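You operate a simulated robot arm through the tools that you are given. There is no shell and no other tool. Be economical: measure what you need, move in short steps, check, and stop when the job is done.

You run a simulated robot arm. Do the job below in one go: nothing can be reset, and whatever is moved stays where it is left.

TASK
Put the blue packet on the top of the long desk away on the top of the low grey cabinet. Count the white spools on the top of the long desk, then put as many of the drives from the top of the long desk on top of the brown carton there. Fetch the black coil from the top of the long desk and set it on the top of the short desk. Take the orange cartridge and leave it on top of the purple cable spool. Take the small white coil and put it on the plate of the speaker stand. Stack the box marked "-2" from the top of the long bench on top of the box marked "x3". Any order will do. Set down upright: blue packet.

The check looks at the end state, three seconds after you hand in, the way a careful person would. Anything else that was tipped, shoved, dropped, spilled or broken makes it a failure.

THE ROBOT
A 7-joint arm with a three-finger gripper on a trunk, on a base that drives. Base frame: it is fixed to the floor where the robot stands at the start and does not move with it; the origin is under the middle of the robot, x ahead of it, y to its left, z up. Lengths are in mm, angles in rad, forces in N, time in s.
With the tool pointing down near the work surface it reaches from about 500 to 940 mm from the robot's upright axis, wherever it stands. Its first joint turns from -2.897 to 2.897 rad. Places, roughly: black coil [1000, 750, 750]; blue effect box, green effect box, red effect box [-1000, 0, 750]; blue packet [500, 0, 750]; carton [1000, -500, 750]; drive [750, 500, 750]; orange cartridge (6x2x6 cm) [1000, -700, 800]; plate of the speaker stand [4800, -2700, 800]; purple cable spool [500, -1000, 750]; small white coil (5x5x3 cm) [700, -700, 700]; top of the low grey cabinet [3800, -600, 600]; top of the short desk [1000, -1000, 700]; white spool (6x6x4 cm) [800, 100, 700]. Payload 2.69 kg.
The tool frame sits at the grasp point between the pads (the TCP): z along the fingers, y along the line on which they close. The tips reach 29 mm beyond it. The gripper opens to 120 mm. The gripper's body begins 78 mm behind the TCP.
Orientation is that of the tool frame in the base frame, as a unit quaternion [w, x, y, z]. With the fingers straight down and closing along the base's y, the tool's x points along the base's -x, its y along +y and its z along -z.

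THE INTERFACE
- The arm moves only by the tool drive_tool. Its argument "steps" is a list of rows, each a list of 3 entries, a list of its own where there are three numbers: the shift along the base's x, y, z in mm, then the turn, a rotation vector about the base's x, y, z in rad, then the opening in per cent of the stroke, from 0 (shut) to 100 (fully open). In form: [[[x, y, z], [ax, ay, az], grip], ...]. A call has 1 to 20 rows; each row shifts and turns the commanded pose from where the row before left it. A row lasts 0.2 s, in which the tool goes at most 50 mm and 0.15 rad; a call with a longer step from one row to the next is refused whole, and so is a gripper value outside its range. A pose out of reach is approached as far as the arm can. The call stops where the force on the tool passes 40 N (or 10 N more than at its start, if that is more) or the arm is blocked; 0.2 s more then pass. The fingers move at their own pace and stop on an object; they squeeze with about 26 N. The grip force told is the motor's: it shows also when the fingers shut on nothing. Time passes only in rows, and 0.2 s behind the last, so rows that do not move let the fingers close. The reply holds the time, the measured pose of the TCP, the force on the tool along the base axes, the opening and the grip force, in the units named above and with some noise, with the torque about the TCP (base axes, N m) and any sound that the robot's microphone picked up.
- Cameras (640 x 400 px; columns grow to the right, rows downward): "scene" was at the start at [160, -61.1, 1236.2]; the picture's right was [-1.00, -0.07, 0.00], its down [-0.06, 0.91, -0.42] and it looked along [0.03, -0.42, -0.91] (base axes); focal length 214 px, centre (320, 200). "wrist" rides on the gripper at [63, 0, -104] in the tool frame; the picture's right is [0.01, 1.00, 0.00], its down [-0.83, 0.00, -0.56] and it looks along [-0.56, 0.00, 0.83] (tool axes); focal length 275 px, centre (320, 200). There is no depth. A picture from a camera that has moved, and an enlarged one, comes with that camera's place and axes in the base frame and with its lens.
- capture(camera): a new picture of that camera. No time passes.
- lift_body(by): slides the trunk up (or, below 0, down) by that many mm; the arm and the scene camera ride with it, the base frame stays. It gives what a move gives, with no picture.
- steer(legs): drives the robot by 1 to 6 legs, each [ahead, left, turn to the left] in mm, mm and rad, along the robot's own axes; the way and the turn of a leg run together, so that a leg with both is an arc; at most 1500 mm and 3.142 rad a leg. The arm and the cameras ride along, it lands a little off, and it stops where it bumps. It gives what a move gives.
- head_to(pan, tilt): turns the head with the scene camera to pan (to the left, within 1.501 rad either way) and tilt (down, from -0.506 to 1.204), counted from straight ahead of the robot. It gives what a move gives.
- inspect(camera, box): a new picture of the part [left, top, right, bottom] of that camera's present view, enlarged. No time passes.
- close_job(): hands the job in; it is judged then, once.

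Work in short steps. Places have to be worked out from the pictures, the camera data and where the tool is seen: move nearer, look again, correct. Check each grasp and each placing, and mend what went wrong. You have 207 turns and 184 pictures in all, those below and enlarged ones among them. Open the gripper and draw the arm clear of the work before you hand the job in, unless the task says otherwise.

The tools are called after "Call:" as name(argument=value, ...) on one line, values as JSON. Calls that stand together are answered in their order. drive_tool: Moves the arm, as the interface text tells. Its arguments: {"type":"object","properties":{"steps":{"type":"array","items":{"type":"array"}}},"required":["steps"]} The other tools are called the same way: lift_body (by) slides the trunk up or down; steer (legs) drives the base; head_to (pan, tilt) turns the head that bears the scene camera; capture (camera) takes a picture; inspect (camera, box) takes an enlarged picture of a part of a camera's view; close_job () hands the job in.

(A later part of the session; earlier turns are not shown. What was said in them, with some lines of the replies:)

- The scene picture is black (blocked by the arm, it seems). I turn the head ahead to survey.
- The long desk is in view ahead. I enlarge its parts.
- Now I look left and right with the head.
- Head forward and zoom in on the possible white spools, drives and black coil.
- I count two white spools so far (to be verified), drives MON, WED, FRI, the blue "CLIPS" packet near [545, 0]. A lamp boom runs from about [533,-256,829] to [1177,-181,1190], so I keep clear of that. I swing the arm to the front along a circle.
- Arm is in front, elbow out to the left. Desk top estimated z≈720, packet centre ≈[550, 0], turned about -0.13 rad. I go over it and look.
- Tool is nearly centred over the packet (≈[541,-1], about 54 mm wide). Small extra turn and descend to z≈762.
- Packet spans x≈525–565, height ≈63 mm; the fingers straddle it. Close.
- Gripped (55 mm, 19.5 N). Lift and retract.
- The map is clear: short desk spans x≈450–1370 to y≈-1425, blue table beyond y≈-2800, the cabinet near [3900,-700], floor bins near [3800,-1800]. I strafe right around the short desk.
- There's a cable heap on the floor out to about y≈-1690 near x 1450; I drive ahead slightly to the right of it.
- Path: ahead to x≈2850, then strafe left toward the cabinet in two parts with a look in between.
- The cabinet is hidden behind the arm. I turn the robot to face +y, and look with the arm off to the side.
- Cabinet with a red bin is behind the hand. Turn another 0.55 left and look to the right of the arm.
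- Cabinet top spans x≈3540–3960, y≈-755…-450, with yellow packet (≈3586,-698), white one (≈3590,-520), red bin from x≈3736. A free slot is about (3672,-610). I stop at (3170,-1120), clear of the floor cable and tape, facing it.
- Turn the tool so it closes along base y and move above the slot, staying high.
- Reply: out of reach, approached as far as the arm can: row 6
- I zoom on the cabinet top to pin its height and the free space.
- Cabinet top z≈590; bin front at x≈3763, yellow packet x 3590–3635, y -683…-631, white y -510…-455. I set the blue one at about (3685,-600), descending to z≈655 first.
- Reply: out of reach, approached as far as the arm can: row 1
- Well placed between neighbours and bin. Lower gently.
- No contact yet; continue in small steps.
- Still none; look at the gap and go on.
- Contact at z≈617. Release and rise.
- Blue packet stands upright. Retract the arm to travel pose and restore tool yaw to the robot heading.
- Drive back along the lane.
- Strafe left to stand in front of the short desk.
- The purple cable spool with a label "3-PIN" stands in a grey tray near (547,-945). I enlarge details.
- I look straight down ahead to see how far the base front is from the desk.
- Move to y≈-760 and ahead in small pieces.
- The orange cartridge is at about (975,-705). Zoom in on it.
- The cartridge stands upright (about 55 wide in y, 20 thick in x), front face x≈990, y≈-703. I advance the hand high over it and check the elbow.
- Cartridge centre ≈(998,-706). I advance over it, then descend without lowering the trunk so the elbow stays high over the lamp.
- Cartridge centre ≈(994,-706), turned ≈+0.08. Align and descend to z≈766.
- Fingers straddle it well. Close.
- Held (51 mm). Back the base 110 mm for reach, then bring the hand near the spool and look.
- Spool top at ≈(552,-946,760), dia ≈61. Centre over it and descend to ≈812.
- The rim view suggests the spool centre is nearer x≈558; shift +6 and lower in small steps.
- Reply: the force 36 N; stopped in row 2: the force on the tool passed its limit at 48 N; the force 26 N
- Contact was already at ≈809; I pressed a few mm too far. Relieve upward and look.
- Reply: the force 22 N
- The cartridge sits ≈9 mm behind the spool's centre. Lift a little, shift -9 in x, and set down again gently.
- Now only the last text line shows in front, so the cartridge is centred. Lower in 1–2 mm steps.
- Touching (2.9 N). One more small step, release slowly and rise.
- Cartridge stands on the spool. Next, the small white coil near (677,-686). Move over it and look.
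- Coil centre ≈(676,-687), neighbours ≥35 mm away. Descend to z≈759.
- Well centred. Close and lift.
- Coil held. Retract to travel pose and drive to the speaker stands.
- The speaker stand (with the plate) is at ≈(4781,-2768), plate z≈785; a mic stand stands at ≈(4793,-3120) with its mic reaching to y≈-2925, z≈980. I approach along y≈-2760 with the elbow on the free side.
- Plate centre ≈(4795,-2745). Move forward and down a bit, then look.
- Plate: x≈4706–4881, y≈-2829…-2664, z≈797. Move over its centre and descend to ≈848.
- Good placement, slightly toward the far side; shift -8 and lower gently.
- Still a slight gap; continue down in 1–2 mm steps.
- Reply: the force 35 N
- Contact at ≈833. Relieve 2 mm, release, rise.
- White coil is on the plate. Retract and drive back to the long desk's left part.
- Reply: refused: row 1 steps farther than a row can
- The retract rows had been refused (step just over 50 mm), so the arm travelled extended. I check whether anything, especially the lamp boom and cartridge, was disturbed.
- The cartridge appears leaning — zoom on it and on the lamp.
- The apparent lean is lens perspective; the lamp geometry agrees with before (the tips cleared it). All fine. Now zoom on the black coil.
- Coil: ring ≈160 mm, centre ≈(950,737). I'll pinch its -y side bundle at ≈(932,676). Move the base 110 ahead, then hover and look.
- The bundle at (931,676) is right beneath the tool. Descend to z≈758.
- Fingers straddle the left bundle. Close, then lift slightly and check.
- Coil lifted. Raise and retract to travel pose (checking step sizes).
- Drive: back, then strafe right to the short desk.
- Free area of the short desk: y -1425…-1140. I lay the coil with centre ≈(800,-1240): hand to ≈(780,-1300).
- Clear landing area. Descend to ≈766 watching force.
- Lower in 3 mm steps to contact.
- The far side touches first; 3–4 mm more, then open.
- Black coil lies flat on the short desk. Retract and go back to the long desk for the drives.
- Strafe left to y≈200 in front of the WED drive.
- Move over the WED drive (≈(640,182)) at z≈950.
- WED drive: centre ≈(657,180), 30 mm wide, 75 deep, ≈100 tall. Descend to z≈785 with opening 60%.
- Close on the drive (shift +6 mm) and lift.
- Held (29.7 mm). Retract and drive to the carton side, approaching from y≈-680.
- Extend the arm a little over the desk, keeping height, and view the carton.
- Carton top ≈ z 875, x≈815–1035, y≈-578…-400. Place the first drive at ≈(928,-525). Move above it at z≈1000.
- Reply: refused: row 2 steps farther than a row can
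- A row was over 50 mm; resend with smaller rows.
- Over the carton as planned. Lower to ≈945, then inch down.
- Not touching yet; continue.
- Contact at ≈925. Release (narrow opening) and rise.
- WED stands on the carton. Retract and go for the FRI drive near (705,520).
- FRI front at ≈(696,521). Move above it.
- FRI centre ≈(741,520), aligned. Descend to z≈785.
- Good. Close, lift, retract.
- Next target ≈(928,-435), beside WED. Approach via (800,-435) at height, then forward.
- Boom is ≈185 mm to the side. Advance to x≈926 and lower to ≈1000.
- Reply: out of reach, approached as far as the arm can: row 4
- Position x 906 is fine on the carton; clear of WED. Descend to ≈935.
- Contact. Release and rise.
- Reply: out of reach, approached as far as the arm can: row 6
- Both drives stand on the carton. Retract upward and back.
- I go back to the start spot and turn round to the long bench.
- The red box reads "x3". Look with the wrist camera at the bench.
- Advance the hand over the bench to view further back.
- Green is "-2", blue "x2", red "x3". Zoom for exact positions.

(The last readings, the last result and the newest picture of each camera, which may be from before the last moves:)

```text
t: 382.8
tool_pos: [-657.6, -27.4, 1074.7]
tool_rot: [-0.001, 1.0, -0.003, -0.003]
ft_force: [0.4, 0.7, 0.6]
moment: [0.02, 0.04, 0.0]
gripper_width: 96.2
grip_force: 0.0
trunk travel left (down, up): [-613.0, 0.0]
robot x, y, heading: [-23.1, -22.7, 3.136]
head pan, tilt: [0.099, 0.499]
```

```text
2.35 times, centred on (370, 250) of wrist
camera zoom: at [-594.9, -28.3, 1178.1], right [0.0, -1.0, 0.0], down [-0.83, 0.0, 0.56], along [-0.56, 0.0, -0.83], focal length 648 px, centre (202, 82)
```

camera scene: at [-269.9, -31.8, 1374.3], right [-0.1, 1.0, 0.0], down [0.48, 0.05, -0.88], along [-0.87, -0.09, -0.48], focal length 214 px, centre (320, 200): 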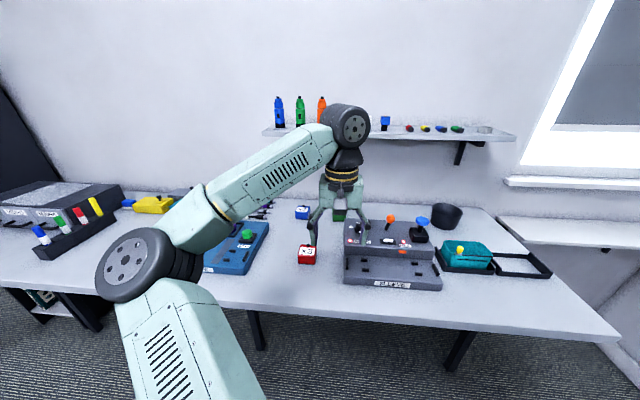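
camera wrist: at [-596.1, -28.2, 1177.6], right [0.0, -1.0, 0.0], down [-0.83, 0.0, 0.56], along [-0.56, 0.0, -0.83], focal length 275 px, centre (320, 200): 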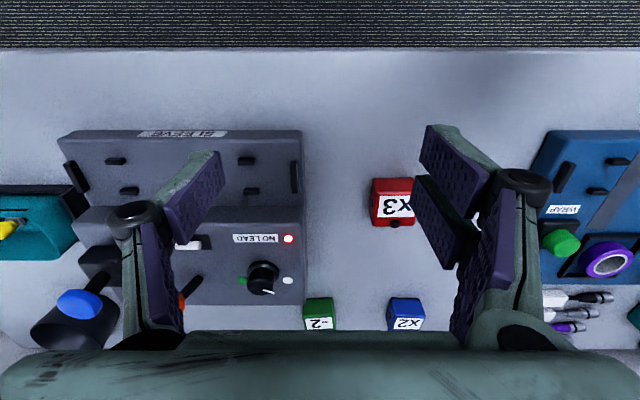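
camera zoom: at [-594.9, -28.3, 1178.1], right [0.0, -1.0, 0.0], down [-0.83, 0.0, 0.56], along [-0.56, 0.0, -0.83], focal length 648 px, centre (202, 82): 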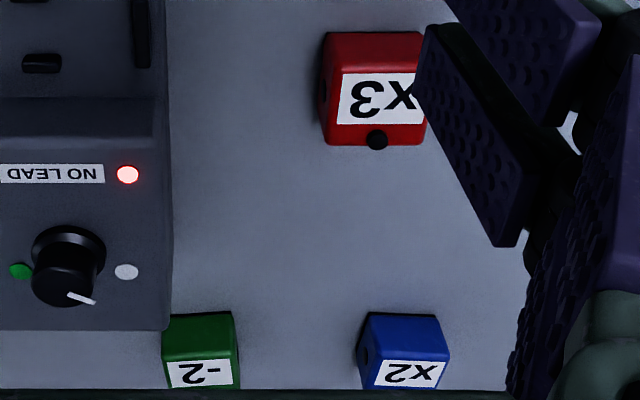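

Red "x3" centre ≈(-818,-130), green "-2" front ≈-1057, y≈-27; bench top ≈ z 838. A wall shelf hangs behind, so I move closer and measure it.

Call:
steer(legs=[[165, 0, 0]])

Call:
capture(camera="scene")

Call:
capture(camera="wrist")

```text
t: 384.2
tool_pos: [-821.5, -27.7, 1074.3]
tool_rot: [-0.001, 1.0, -0.003, -0.002]
ft_force: [-0.1, -0.3, 0.3]
moment: [-0.01, -0.01, -0.02]
gripper_width: 96.1
grip_force: 0.0
trunk travel left (down, up): [-613.0, 0.0]
robot x, y, heading: [-186.3, -20.6, 3.14]
head pan, tilt: [0.099, 0.499]
```

```text
53 pictures are left
camera scene: at [-433.2, -31.8, 1374.1], right [-0.1, 1.0, 0.0], down [0.48, 0.05, -0.88], along [-0.87, -0.09, -0.48], focal length 214 px, centre (320, 200)
```

scene: 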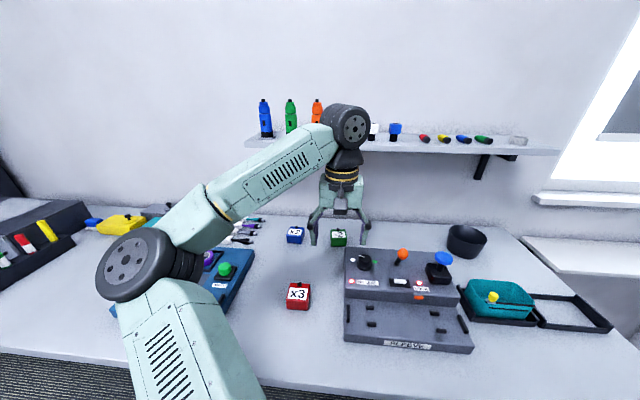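

```text
52 pictures are left
camera wrist: at [-758.3, -28.4, 1177.6], right [0.0, -1.0, 0.0], down [-0.83, 0.0, 0.56], along [-0.56, 0.0, -0.83], focal length 275 px, centre (320, 200)
```

wrist: 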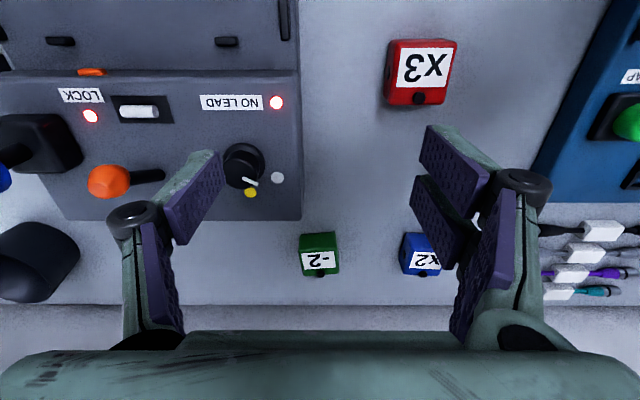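

The shelf's front is at x≈-1000, underside z≈1217 — room for the wrist if I keep low and lean the tool back. Zoom on the boxes' tops.

Call:
inspect(camera="wrist", box=[375, 25, 475, 115])

Call:
inspect(camera="wrist", box=[270, 205, 390, 305])

Call:
inspect(camera="scene", box=[270, 215, 370, 315])

```text
4.44 times, centred on (425, 70) of wrist
camera zoom: at [-758.3, -28.4, 1177.6], right [0.0, -1.0, 0.0], down [-0.83, 0.0, 0.56], along [-0.56, 0.0, -0.83], focal length 1224 px, centre (-147, 778)
```

zoom: 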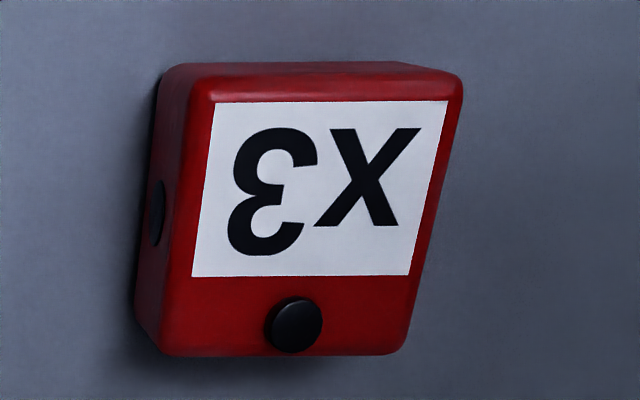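

```text
4.00 times, centred on (330, 255) of wrist
camera zoom: at [-758.3, -28.4, 1177.6], right [0.0, -1.0, 0.0], down [-0.83, 0.0, 0.56], along [-0.56, 0.0, -0.83], focal length 1101 px, centre (280, -20)
```

zoom: 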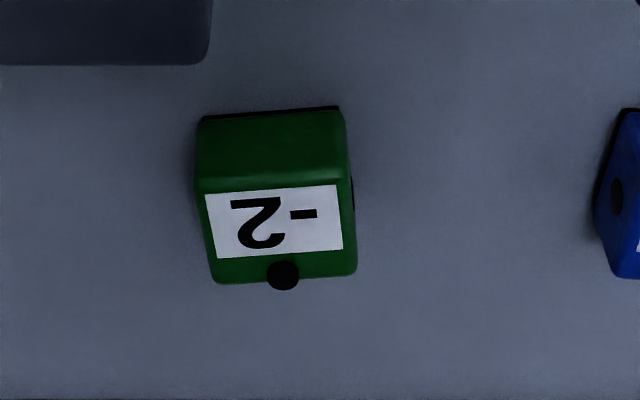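

```text
4.00 times, centred on (320, 265) of scene
camera zoom: at [-433.2, -31.8, 1374.1], right [-0.1, 1.0, 0.0], down [0.48, 0.05, -0.88], along [-0.87, -0.09, -0.48], focal length 858 px, centre (320, -60)
```

zoom: 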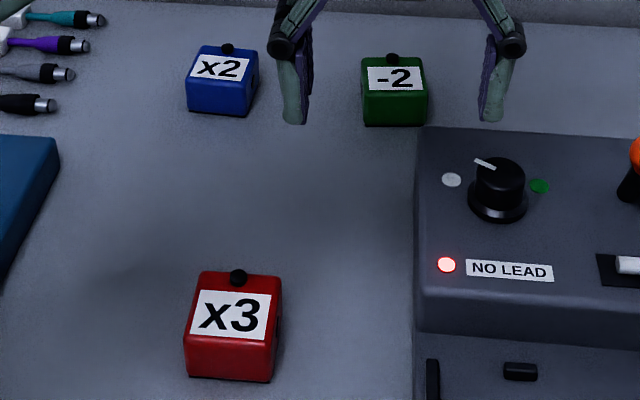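

Measured: bench z≈839, green centre ≈(-1078,-24), yaw ≈+0.08, top 878; red centre ≈(-811,-131), with a button at its back top (x≈-830). I lean the tool back 0.45 rad and come in low beside the grey unit.

Call:
drive_tool(steps=[[[0, 0, 0], [0, 0.15, 0], 80], [[0, 0, 0], [0, 0.15, 0], 80], [[0, 0, 0], [0, 0.15, 0], 80], [[-18, -18, -30], [0, 0, 0.04], 80], [[-18, -18, -30], [0, 0, 0.04], 80], [[-18, -18, -30], [0, 0, 0], 80], [[-18, -18, -30], [0, 0, 0], 80], [[-8, -10, -29], [0, 0, 0], 80]])

Call:
capture(camera="wrist")

Call:
capture(camera="scene")

```text
t: 386.0
tool_pos: [-901.3, -109.0, 925.0]
tool_rot: [0.009, 0.974, 0.037, -0.225]
ft_force: [-0.1, 0.7, 0.5]
moment: [0.0, 0.01, 0.01]
gripper_width: 95.9
grip_force: 0.0
trunk travel left (down, up): [-613.0, 0.0]
robot x, y, heading: [-183.1, -23.4, 3.14]
head pan, tilt: [0.099, 0.499]
```

```text
48 pictures are left
camera wrist: at [-798.7, -102.6, 989.8], right [0.08, -1.0, 0.0], down [-0.5, -0.04, 0.86], along [-0.86, -0.07, -0.5], focal length 275 px, centre (320, 200)
```

wrist: 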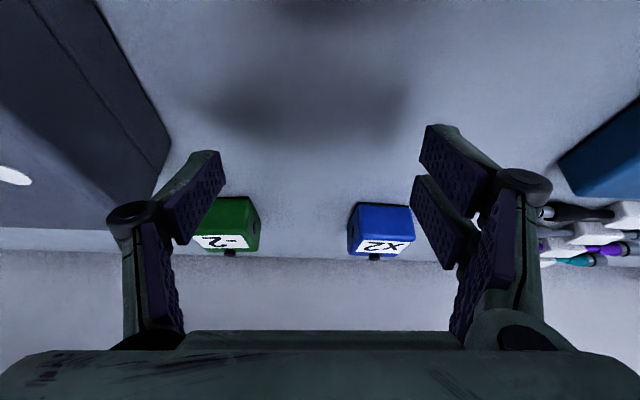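

```text
47 pictures are left
camera scene: at [-432.5, -31.9, 1374.3], right [-0.1, 1.0, 0.0], down [0.48, 0.05, -0.88], along [-0.87, -0.09, -0.48], focal length 214 px, centre (320, 200)
```

scene: 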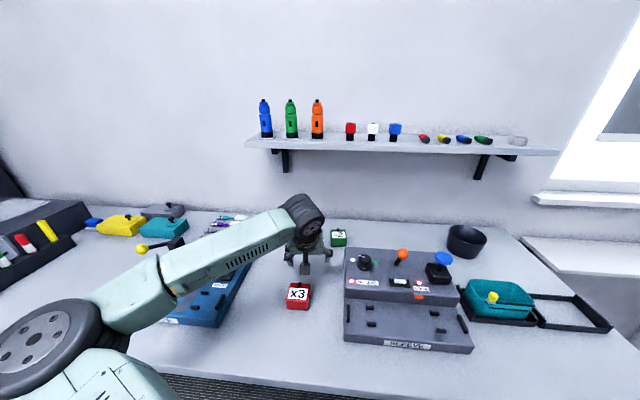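

Lean is right. Advance low to x≈-1046, then slide over the green box.

Call:
drive_tool(steps=[[[-48, 0, 0], [0, 0, 0], 80], [[-48, 0, 0], [0, 0, 0], 80], [[-47, 0, 0], [0, 0, 0], 80], [[0, 43, 0], [0, 0, 0], 80], [[0, 42, 0], [0, 0, 0], 80], [[0, 0, 0], [0, 0, 0], 80]])

Call:
capture(camera="wrist")

Call:
capture(camera="scene")

```text
t: 387.4
tool_pos: [-1044.6, -25.1, 925.6]
tool_rot: [0.009, 0.974, 0.037, -0.226]
ft_force: [-0.2, -0.6, 0.1]
moment: [-0.02, -0.03, 0.0]
gripper_width: 95.8
grip_force: 0.0
trunk travel left (down, up): [-613.0, 0.0]
robot x, y, heading: [-185.0, -19.9, 3.142]
head pan, tilt: [0.099, 0.499]
```

```text
46 pictures are left
camera wrist: at [-942.5, -17.6, 991.1], right [0.08, -1.0, 0.0], down [-0.5, -0.04, 0.86], along [-0.86, -0.07, -0.5], focal length 275 px, centre (320, 200)
```

wrist: 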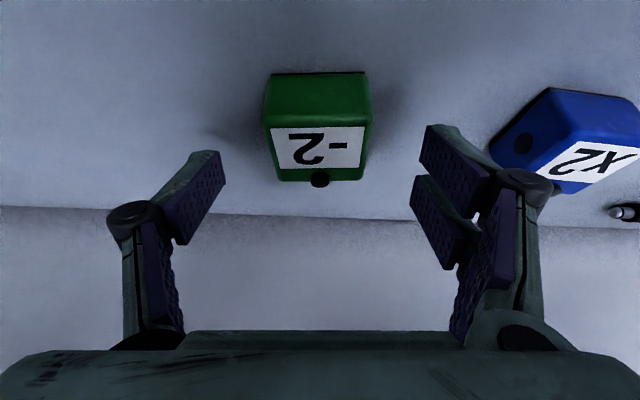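

```text
45 pictures are left
camera scene: at [-432.3, -32.0, 1374.3], right [-0.1, 1.0, 0.0], down [0.48, 0.05, -0.88], along [-0.87, -0.09, -0.48], focal length 214 px, centre (320, 200)
```

scene: 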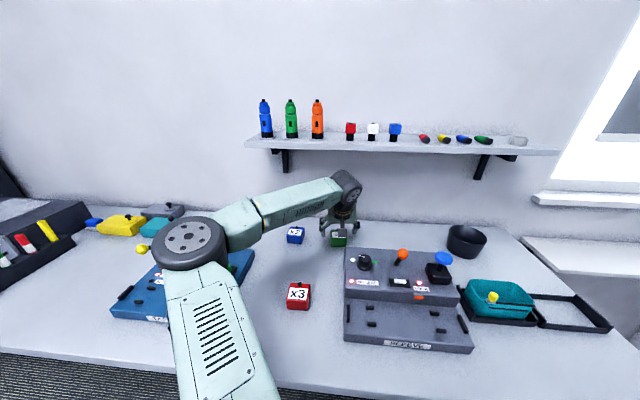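

Aligned with the green box. Descend along the tool axis.

Call:
drive_tool(steps=[[[-9, 0, -18], [0, 0, 0], 80], [[-9, 0, -18], [0, 0, 0], 80], [[-8, 0, -14], [0, 0, 0], 80], [[0, 0, 0], [0, 0, 0], 80]])

Call:
capture(camera="wrist")

```text
t: 388.4
tool_pos: [-1069.7, -24.3, 877.1]
tool_rot: [0.008, 0.974, 0.037, -0.225]
ft_force: [0.9, -0.4, 4.4]
moment: [-0.2, -0.11, 0.02]
gripper_width: 97.8
grip_force: 1.4
trunk travel left (down, up): [-613.0, 0.0]
robot x, y, heading: [-186.4, -22.5, 3.141]
head pan, tilt: [0.099, 0.499]
```

```text
44 pictures are left
camera wrist: at [-968.3, -17.3, 941.6], right [0.08, -1.0, 0.0], down [-0.5, -0.04, 0.87], along [-0.86, -0.07, -0.5], focal length 275 px, centre (320, 200)
```

wrist: 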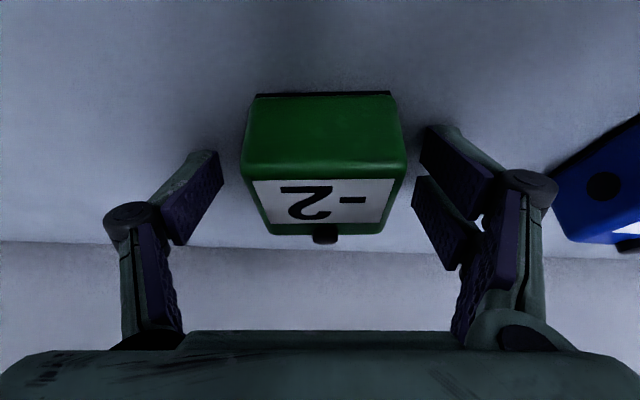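

Tips just touch the bench; rise 3 mm and close.

Call:
drive_tool(steps=[[[0, 0, 4], [0, 0, 0], 80], [[0, 0, 0], [0, 0, 0], 45], [[0, 0, 0], [0, 0, 0], 25], [[0, 0, 0], [0, 0, 0], 25], [[0, 0, 0], [0, 0, 0], 25], [[0, 0, 0], [0, 0, 0], 25]])

Call:
capture(camera="wrist")

```text
t: 389.8
tool_pos: [-1070.2, -25.8, 883.7]
tool_rot: [0.008, 0.973, 0.037, -0.229]
ft_force: [-2.5, -12.6, 26.0]
moment: [-1.02, -0.18, -0.19]
gripper_width: 57.7
grip_force: 25.0
trunk travel left (down, up): [-613.0, 0.0]
robot x, y, heading: [-184.7, -19.1, 3.144]
head pan, tilt: [0.099, 0.499]
```

```text
43 pictures are left
camera wrist: at [-967.7, -19.0, 948.5], right [0.08, -1.0, 0.0], down [-0.5, -0.04, 0.87], along [-0.86, -0.07, -0.5], focal length 275 px, centre (320, 200)
```

wrist: 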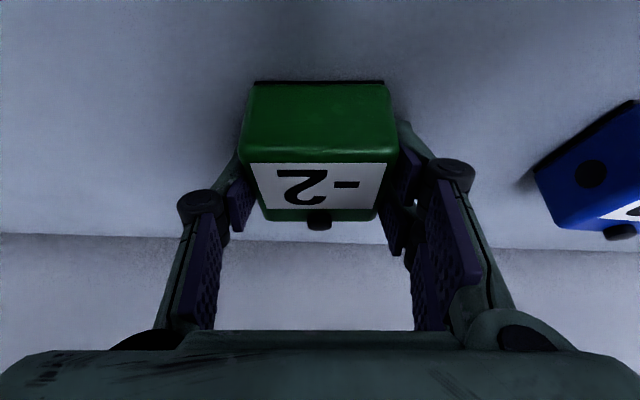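

Closing pressed the tips down a little (26 N). Lift gently.

Call:
drive_tool(steps=[[[0, 0, 5], [0, 0, 0], 25], [[0, 0, 5], [0, 0, 0], 25]])

Call:
capture(camera="wrist")

```text
t: 390.4
tool_pos: [-1068.0, -21.1, 886.7]
tool_rot: [0.006, 0.974, 0.035, -0.223]
ft_force: [-0.7, 0.3, -1.2]
moment: [0.03, 0.03, 0.01]
gripper_width: 57.7
grip_force: 26.1
trunk travel left (down, up): [-613.0, 0.0]
robot x, y, heading: [-183.4, -23.0, 3.138]
head pan, tilt: [0.099, 0.499]
```

```text
42 pictures are left
camera wrist: at [-967.2, -14.7, 952.8], right [0.08, -1.0, 0.0], down [-0.51, -0.04, 0.86], along [-0.86, -0.06, -0.51], focal length 275 px, centre (320, 200)
```

wrist: 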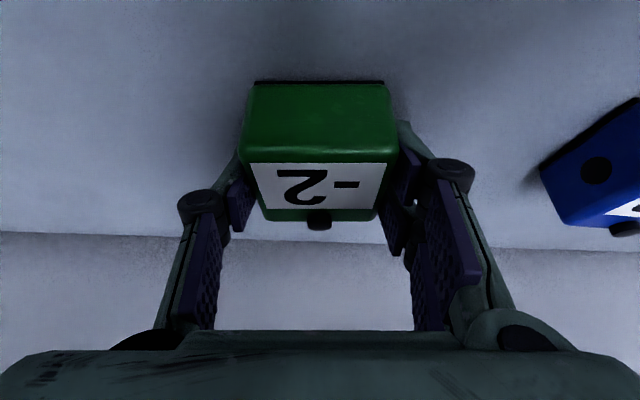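

Held and free of the bench. Raise to ≈922, slide to -y, then back toward the robot and up.

Call:
drive_tool(steps=[[[0, 0, 17], [0, 0, 0], 25], [[0, 0, 17], [0, 0, 0], 25], [[0, -43, 0], [0, 0, 0], 25], [[0, -43, 0], [0, 0, 0], 25], [[42, -8, 5], [0, 0, 0], 25], [[42, -8, 5], [0, 0, 0], 25], [[42, -8, 15], [0, 0, 0], 25], [[42, 0, 20], [0, 0, 0], 25]])

Call:
capture(camera="wrist")

Call:
capture(camera="scene")

```text
t: 392.2
tool_pos: [-900.4, -134.8, 969.4]
tool_rot: [0.009, 0.973, 0.037, -0.226]
ft_force: [0.6, 0.3, -1.4]
moment: [0.02, 0.0, -0.03]
gripper_width: 57.4
grip_force: 26.1
trunk travel left (down, up): [-613.0, 0.0]
robot x, y, heading: [-185.2, -23.4, 3.139]
head pan, tilt: [0.099, 0.499]
```

```text
41 pictures are left
camera wrist: at [-798.8, -127.4, 1034.3], right [0.08, -1.0, 0.0], down [-0.5, -0.04, 0.86], along [-0.86, -0.07, -0.5], focal length 275 px, centre (320, 200)
```

wrist: 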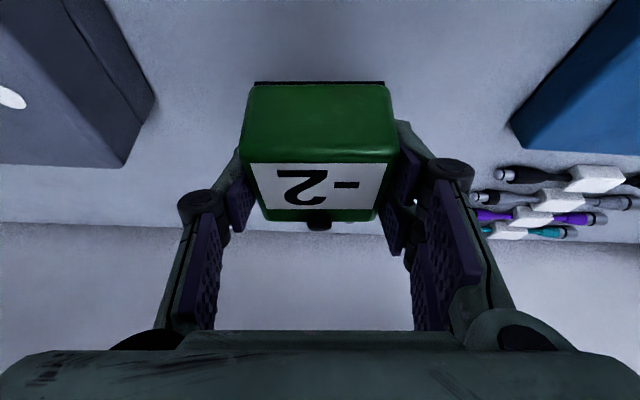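

```text
40 pictures are left
camera scene: at [-431.9, -31.8, 1374.4], right [-0.1, 1.0, 0.0], down [0.48, 0.05, -0.88], along [-0.87, -0.09, -0.48], focal length 214 px, centre (320, 200)
```

scene: 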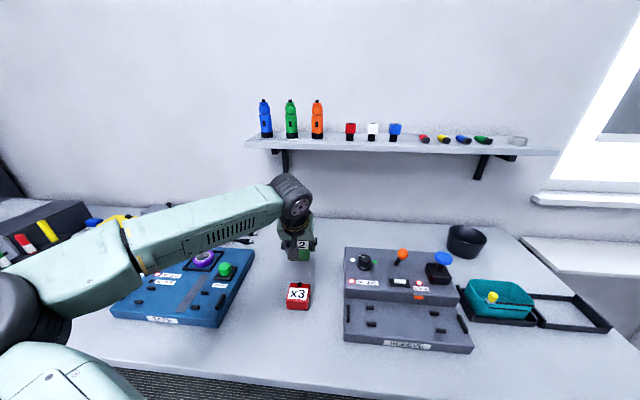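

Held box centre ≈ TCP-2 mm in x, bottom 38 below TCP. Move over the red box, aiming 15 mm toward its front so the base clears the button.

Call:
drive_tool(steps=[[[36, 1, 0], [0, 0, -0.04], 25], [[36, 1, 0], [0, 0, -0.04], 25], [[34, 1, 0], [0, 0, 0], 25], [[0, 0, -20], [0, 0, 0], 25], [[0, 0, -16], [0, 0, 0], 25], [[0, 0, 0], [0, 0, 0], 25]])

Call:
capture(camera="wrist")

Call:
inspect(camera="scene", box=[250, 220, 350, 330])

```text
t: 393.6
tool_pos: [-797.5, -132.2, 933.3]
tool_rot: [0.0, 0.974, -0.002, -0.225]
ft_force: [-0.5, -0.3, -1.5]
moment: [-0.01, -0.01, -0.03]
gripper_width: 57.5
grip_force: 26.0
trunk travel left (down, up): [-613.0, 0.0]
robot x, y, heading: [-187.2, -21.4, 3.142]
head pan, tilt: [0.099, 0.499]
```

```text
39 pictures are left
camera wrist: at [-693.9, -132.7, 998.0], right [0.0, -1.0, 0.0], down [-0.5, 0.0, 0.86], along [-0.86, 0.0, -0.5], focal length 275 px, centre (320, 200)
```

wrist: 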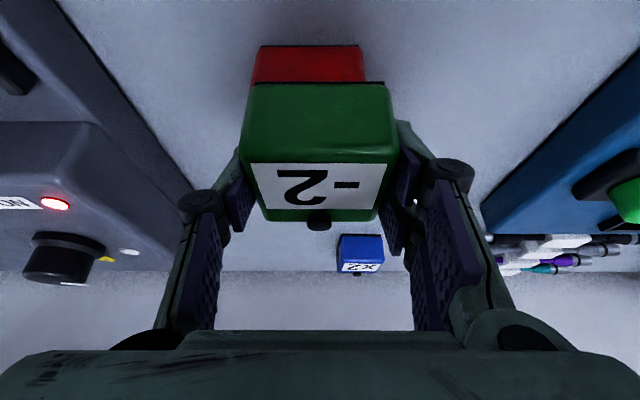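

```text
3.64 times, centred on (300, 275) of scene
camera zoom: at [-432.4, -31.8, 1374.3], right [-0.1, 1.0, 0.0], down [0.48, 0.05, -0.88], along [-0.87, -0.09, -0.48], focal length 780 px, centre (393, -73)
```

zoom: 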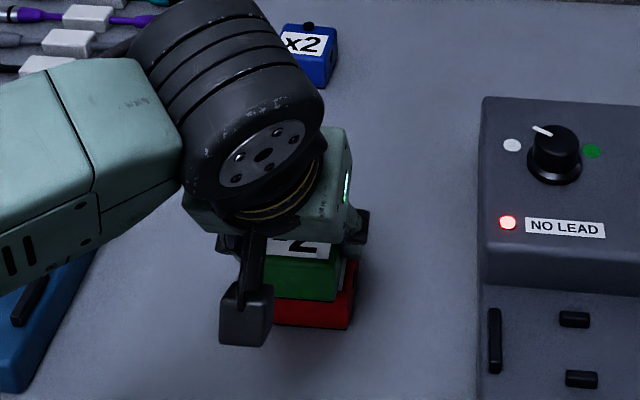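

Red's centre y≈-127, so shift +4 in y, then lower to just above contact.

Call:
drive_tool(steps=[[[0, 4, -5], [0, 0, 0], 25], [[0, 0, -5], [0, 0, 0], 25], [[0, 0, 0], [0, 0, 0], 25]])

Call:
capture(camera="wrist")

```text
t: 394.4
tool_pos: [-795.9, -127.9, 923.3]
tool_rot: [0.0, 0.974, -0.002, -0.227]
ft_force: [-0.9, -0.2, 9.9]
moment: [0.33, 0.33, -0.02]
gripper_width: 57.8
grip_force: 26.0
trunk travel left (down, up): [-613.0, 0.0]
robot x, y, heading: [-185.1, -18.9, 3.14]
head pan, tilt: [0.099, 0.499]
```

```text
37 pictures are left
camera wrist: at [-693.8, -128.4, 988.7], right [0.0, -1.0, 0.0], down [-0.5, 0.0, 0.87], along [-0.87, 0.0, -0.5], focal length 275 px, centre (320, 200)
```

wrist: 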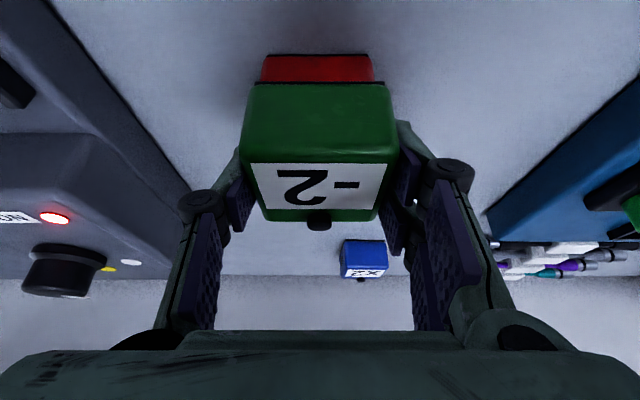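

The contact centre is at green's back corner (not the button). Press 2 mm more, then check before release.

Call:
drive_tool(steps=[[[0, 0, -1.5], [0, 0, 0], 25], [[0, 0, 0], [0, 0, 0], 25]])

Call:
inspect(camera="wrist", box=[220, 30, 420, 240])

```text
t: 395.0
tool_pos: [-795.6, -127.3, 922.3]
tool_rot: [-0.001, 0.974, -0.002, -0.228]
ft_force: [-4.8, 1.9, 21.3]
moment: [0.13, 0.42, 0.16]
gripper_width: 57.8
grip_force: 25.6
trunk travel left (down, up): [-613.0, 0.0]
robot x, y, heading: [-184.0, -22.9, 3.144]
head pan, tilt: [0.099, 0.499]
```

```text
1.90 times, centred on (320, 135) of wrist
camera zoom: at [-693.5, -128.4, 987.8], right [0.0, -1.0, 0.0], down [-0.5, 0.0, 0.87], along [-0.87, 0.0, -0.5], focal length 524 px, centre (320, 324)
```

zoom: 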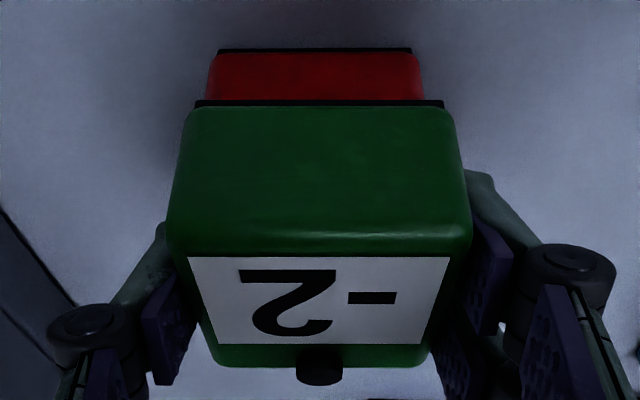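

Now the load is spread — it rests on the red box. Ease 1 mm and release, then withdraw along the tool axis.

Call:
drive_tool(steps=[[[0, 0, 1], [0, 0, 0], 45], [[0, 0, 0], [0, 0, 0], 60], [[0, 0, 0], [0, 0, 0], 70], [[0, 0, 0], [0, 0, 0], 70], [[9, 0, 18], [0, 0, 0], 70], [[18, 0, 38], [0, 0, 0], 70], [[18, 0, 38], [0, 0, 0], 70], [[40, 0, 20], [0, 0, 0], 70]])

Call:
capture(camera="wrist")

Call:
inspect(camera="scene", box=[250, 220, 350, 330])

```text
t: 396.8
tool_pos: [-710.8, -129.2, 1035.7]
tool_rot: [0.0, 0.974, -0.003, -0.224]
ft_force: [-0.5, -0.4, -0.1]
moment: [-0.03, -0.03, 0.03]
gripper_width: 84.3
grip_force: 0.0
trunk travel left (down, up): [-613.0, 0.0]
robot x, y, heading: [-183.7, -21.7, 3.138]
head pan, tilt: [0.099, 0.499]
```

```text
35 pictures are left
camera wrist: at [-608.1, -129.1, 1101.6], right [0.0, -1.0, 0.0], down [-0.5, 0.0, 0.86], along [-0.86, 0.0, -0.5], focal length 275 px, centre (320, 200)
```

wrist: 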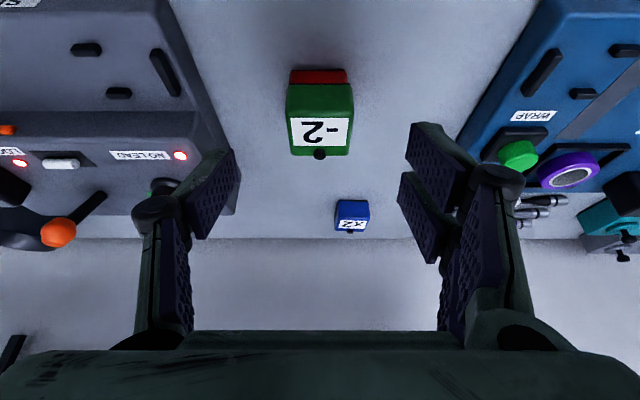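

```text
3.64 times, centred on (300, 275) of scene
camera zoom: at [-432.0, -31.9, 1374.4], right [-0.1, 1.0, 0.0], down [0.48, 0.05, -0.88], along [-0.87, -0.09, -0.48], focal length 780 px, centre (393, -73)
```

zoom: 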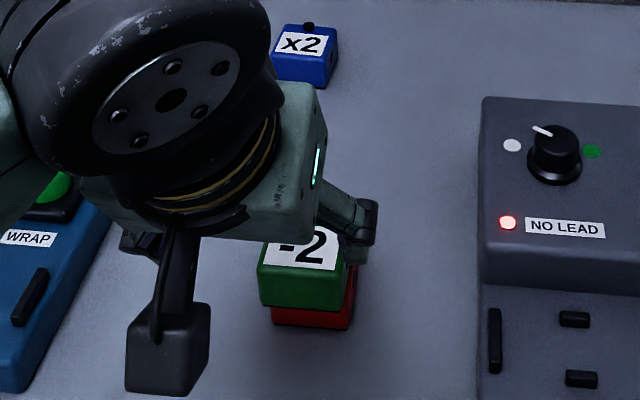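

Retract further, restore the tilt, and inspect the stack.

Call:
drive_tool(steps=[[[20, 18, 15], [0, -0.15, 0], 70], [[20, 18, 15], [0, -0.15, 0], 70], [[20, 18, 15], [0, -0.15, 0], 70], [[20, 20, 10], [0, 0, 0], 70], [[20, 30, 5], [0, 0, 0], 70]])

Call:
head_to(pan=0.3, tilt=0.6)

Call:
capture(camera="scene")

Call:
inspect(camera="wrist", box=[300, 90, 500, 260])

```text
t: 398.0
tool_pos: [-609.7, -22.9, 1097.3]
tool_rot: [-0.001, 1.0, -0.002, -0.001]
ft_force: [0.4, 1.2, 0.4]
moment: [0.01, 0.03, -0.03]
gripper_width: 84.0
grip_force: 0.0
trunk travel left (down, up): [-613.0, 0.0]
robot x, y, heading: [-185.6, -22.4, 3.145]
head pan, tilt: [0.099, 0.499]
```

```text
t: 398.8
tool_pos: [-611.8, -21.9, 1096.1]
tool_rot: [-0.001, 1.0, -0.001, -0.002]
ft_force: [0.5, 0.1, 0.0]
moment: [0.03, -0.02, 0.0]
gripper_width: 83.8
grip_force: 0.0
trunk travel left (down, up): [-613.0, 0.0]
robot x, y, heading: [-186.6, -24.0, 3.143]
head pan, tilt: [0.3, 0.6]
```

```text
33 pictures are left
camera scene: at [-426.3, -48.8, 1365.2], right [-0.29, 0.96, 0.0], down [0.54, 0.17, -0.83], along [-0.79, -0.24, -0.56], focal length 214 px, centre (320, 200)
```

scene: 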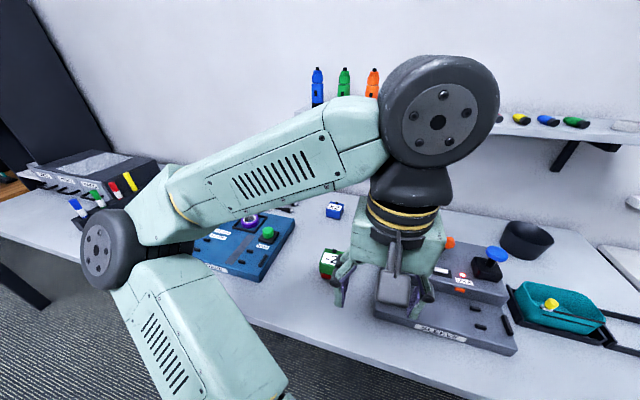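

```text
2.35 times, centred on (400, 175) of wrist
camera zoom: at [-547.3, -24.0, 1199.0], right [0.0, -1.0, 0.0], down [-0.83, 0.0, 0.56], along [-0.56, 0.0, -0.83], focal length 648 px, centre (132, 259)
```

zoom: 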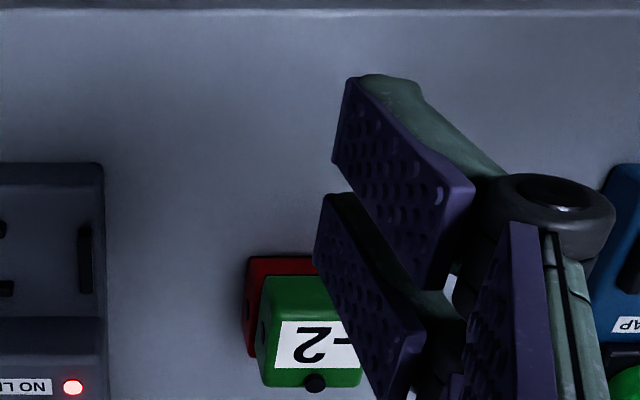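

To check that the stack sits level I back off, lower the trunk and view it from the side height.

Call:
steer(legs=[[-180, 0, 0]])

Call:
lift_body(by=-330)

Call:
head_to(pan=0.4, tilt=0.2)

Call:
capture(camera="scene")

```text
t: 400.2
tool_pos: [-430.6, -20.7, 1096.1]
tool_rot: [-0.001, 1.0, -0.002, -0.002]
ft_force: [-0.7, -0.1, -0.1]
moment: [0.03, 0.03, 0.0]
gripper_width: 84.1
grip_force: 0.1
trunk travel left (down, up): [-613.0, 0.0]
robot x, y, heading: [-6.6, -20.7, 3.142]
head pan, tilt: [0.3, 0.6]
```

```text
t: 403.5
tool_pos: [-431.4, -23.2, 765.8]
tool_rot: [-0.001, 1.0, -0.002, -0.002]
ft_force: [0.4, 0.3, -0.4]
moment: [-0.02, -0.01, 0.0]
gripper_width: 83.9
grip_force: 0.0
trunk travel left (down, up): [-283.0, 330.0]
robot x, y, heading: [-10.6, -22.7, 3.14]
head pan, tilt: [0.3, 0.6]
```

```text
t: 404.4
tool_pos: [-431.7, -21.7, 766.2]
tool_rot: [-0.001, 1.0, -0.003, -0.002]
ft_force: [-0.4, 0.2, 0.1]
moment: [0.04, 0.04, 0.0]
gripper_width: 83.9
grip_force: 0.0
trunk travel left (down, up): [-283.0, 330.0]
robot x, y, heading: [-7.2, -22.0, 3.14]
head pan, tilt: [0.4, 0.201]
```

```text
31 pictures are left
camera scene: at [-249.0, -59.0, 1071.9], right [-0.39, 0.92, 0.0], down [0.18, 0.08, -0.98], along [-0.9, -0.38, -0.2], focal length 214 px, centre (320, 200)
```

scene: 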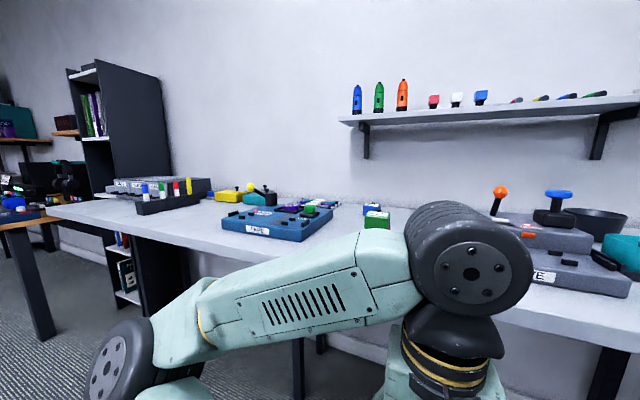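

Strafe left and look right past the hand.

Call:
steer(legs=[[0, 500, 0]])

Call:
head_to(pan=-0.65, tilt=0.2)

Call:
capture(camera="scene")

```text
t: 408.8
tool_pos: [-433.6, -522.3, 766.8]
tool_rot: [0.0, 1.0, -0.004, -0.003]
ft_force: [0.1, -0.7, 0.4]
moment: [0.03, -0.01, 0.01]
gripper_width: 83.9
grip_force: 0.0
trunk travel left (down, up): [-283.0, 330.0]
robot x, y, heading: [-8.4, -523.8, 3.138]
head pan, tilt: [0.4, 0.201]
```

```text
t: 410.1
tool_pos: [-433.1, -520.7, 765.2]
tool_rot: [-0.001, 1.0, -0.004, -0.002]
ft_force: [-0.2, -0.2, -0.7]
moment: [0.03, 0.02, 0.0]
gripper_width: 84.1
grip_force: 0.0
trunk travel left (down, up): [-283.0, 330.0]
robot x, y, heading: [-7.3, -520.7, 3.142]
head pan, tilt: [-0.649, 0.201]
```

```text
30 pictures are left
camera scene: at [-238.4, -465.8, 1072.0], right [0.61, 0.79, 0.0], down [0.16, -0.12, -0.98], along [-0.78, 0.59, -0.2], focal length 214 px, centre (320, 200)
```

scene: 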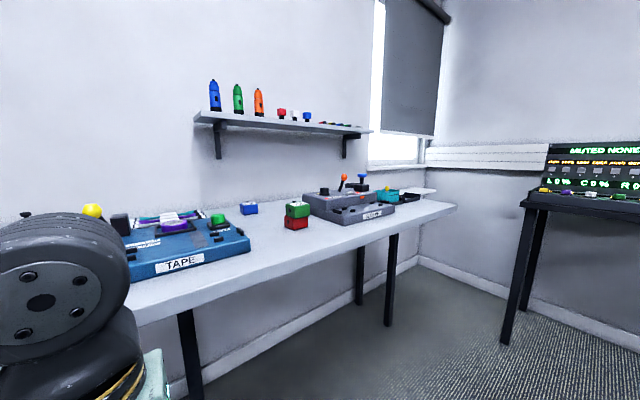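

Call:
inspect(camera="scene", box=[270, 190, 330, 240])

```text
8.00 times, centred on (300, 215) of scene
camera zoom: at [-238.4, -465.8, 1072.0], right [0.61, 0.79, 0.0], down [0.16, -0.12, -0.98], along [-0.78, 0.59, -0.2], focal length 1716 px, centre (480, 80)
```

zoom: 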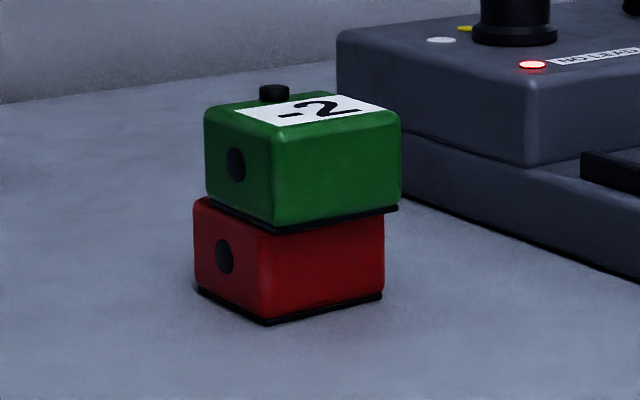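

The stack stands level, with "-2" on "x3". The blue packet, cartridge, white coil, black coil and drives were each checked after release, the gripper is open and the arm is clear. Handing in.

Call:
close_job()

```text
The job is handed in.
```

I did all six parts of the job and handed it in. I looked at each object after letting go of it.

- **Blue packet:** stands upright on the low grey cabinet, between the other packets and the red bin.
- **Drives:** I counted two white spools on the long desk, one of them wound with black. The WED and FRI drives now stand on the brown carton.
- **Black coil:** lies flat on the free right end of the short desk.
- **Orange cartridge:** stands on the purple cable spool.
- **Small white coil:** sits on the speaker stand plate.
- **"-2" box:** rests level on the "x3" box, set about 16 mm forward so it clears the button on top of "x3".

On one drive back to the long desk the arm was still stretched out over the desks, because my retract command had been refused. It passed just above the lamp boom. I checked the lamp, the cartridge and the desk afterwards and saw nothing moved.
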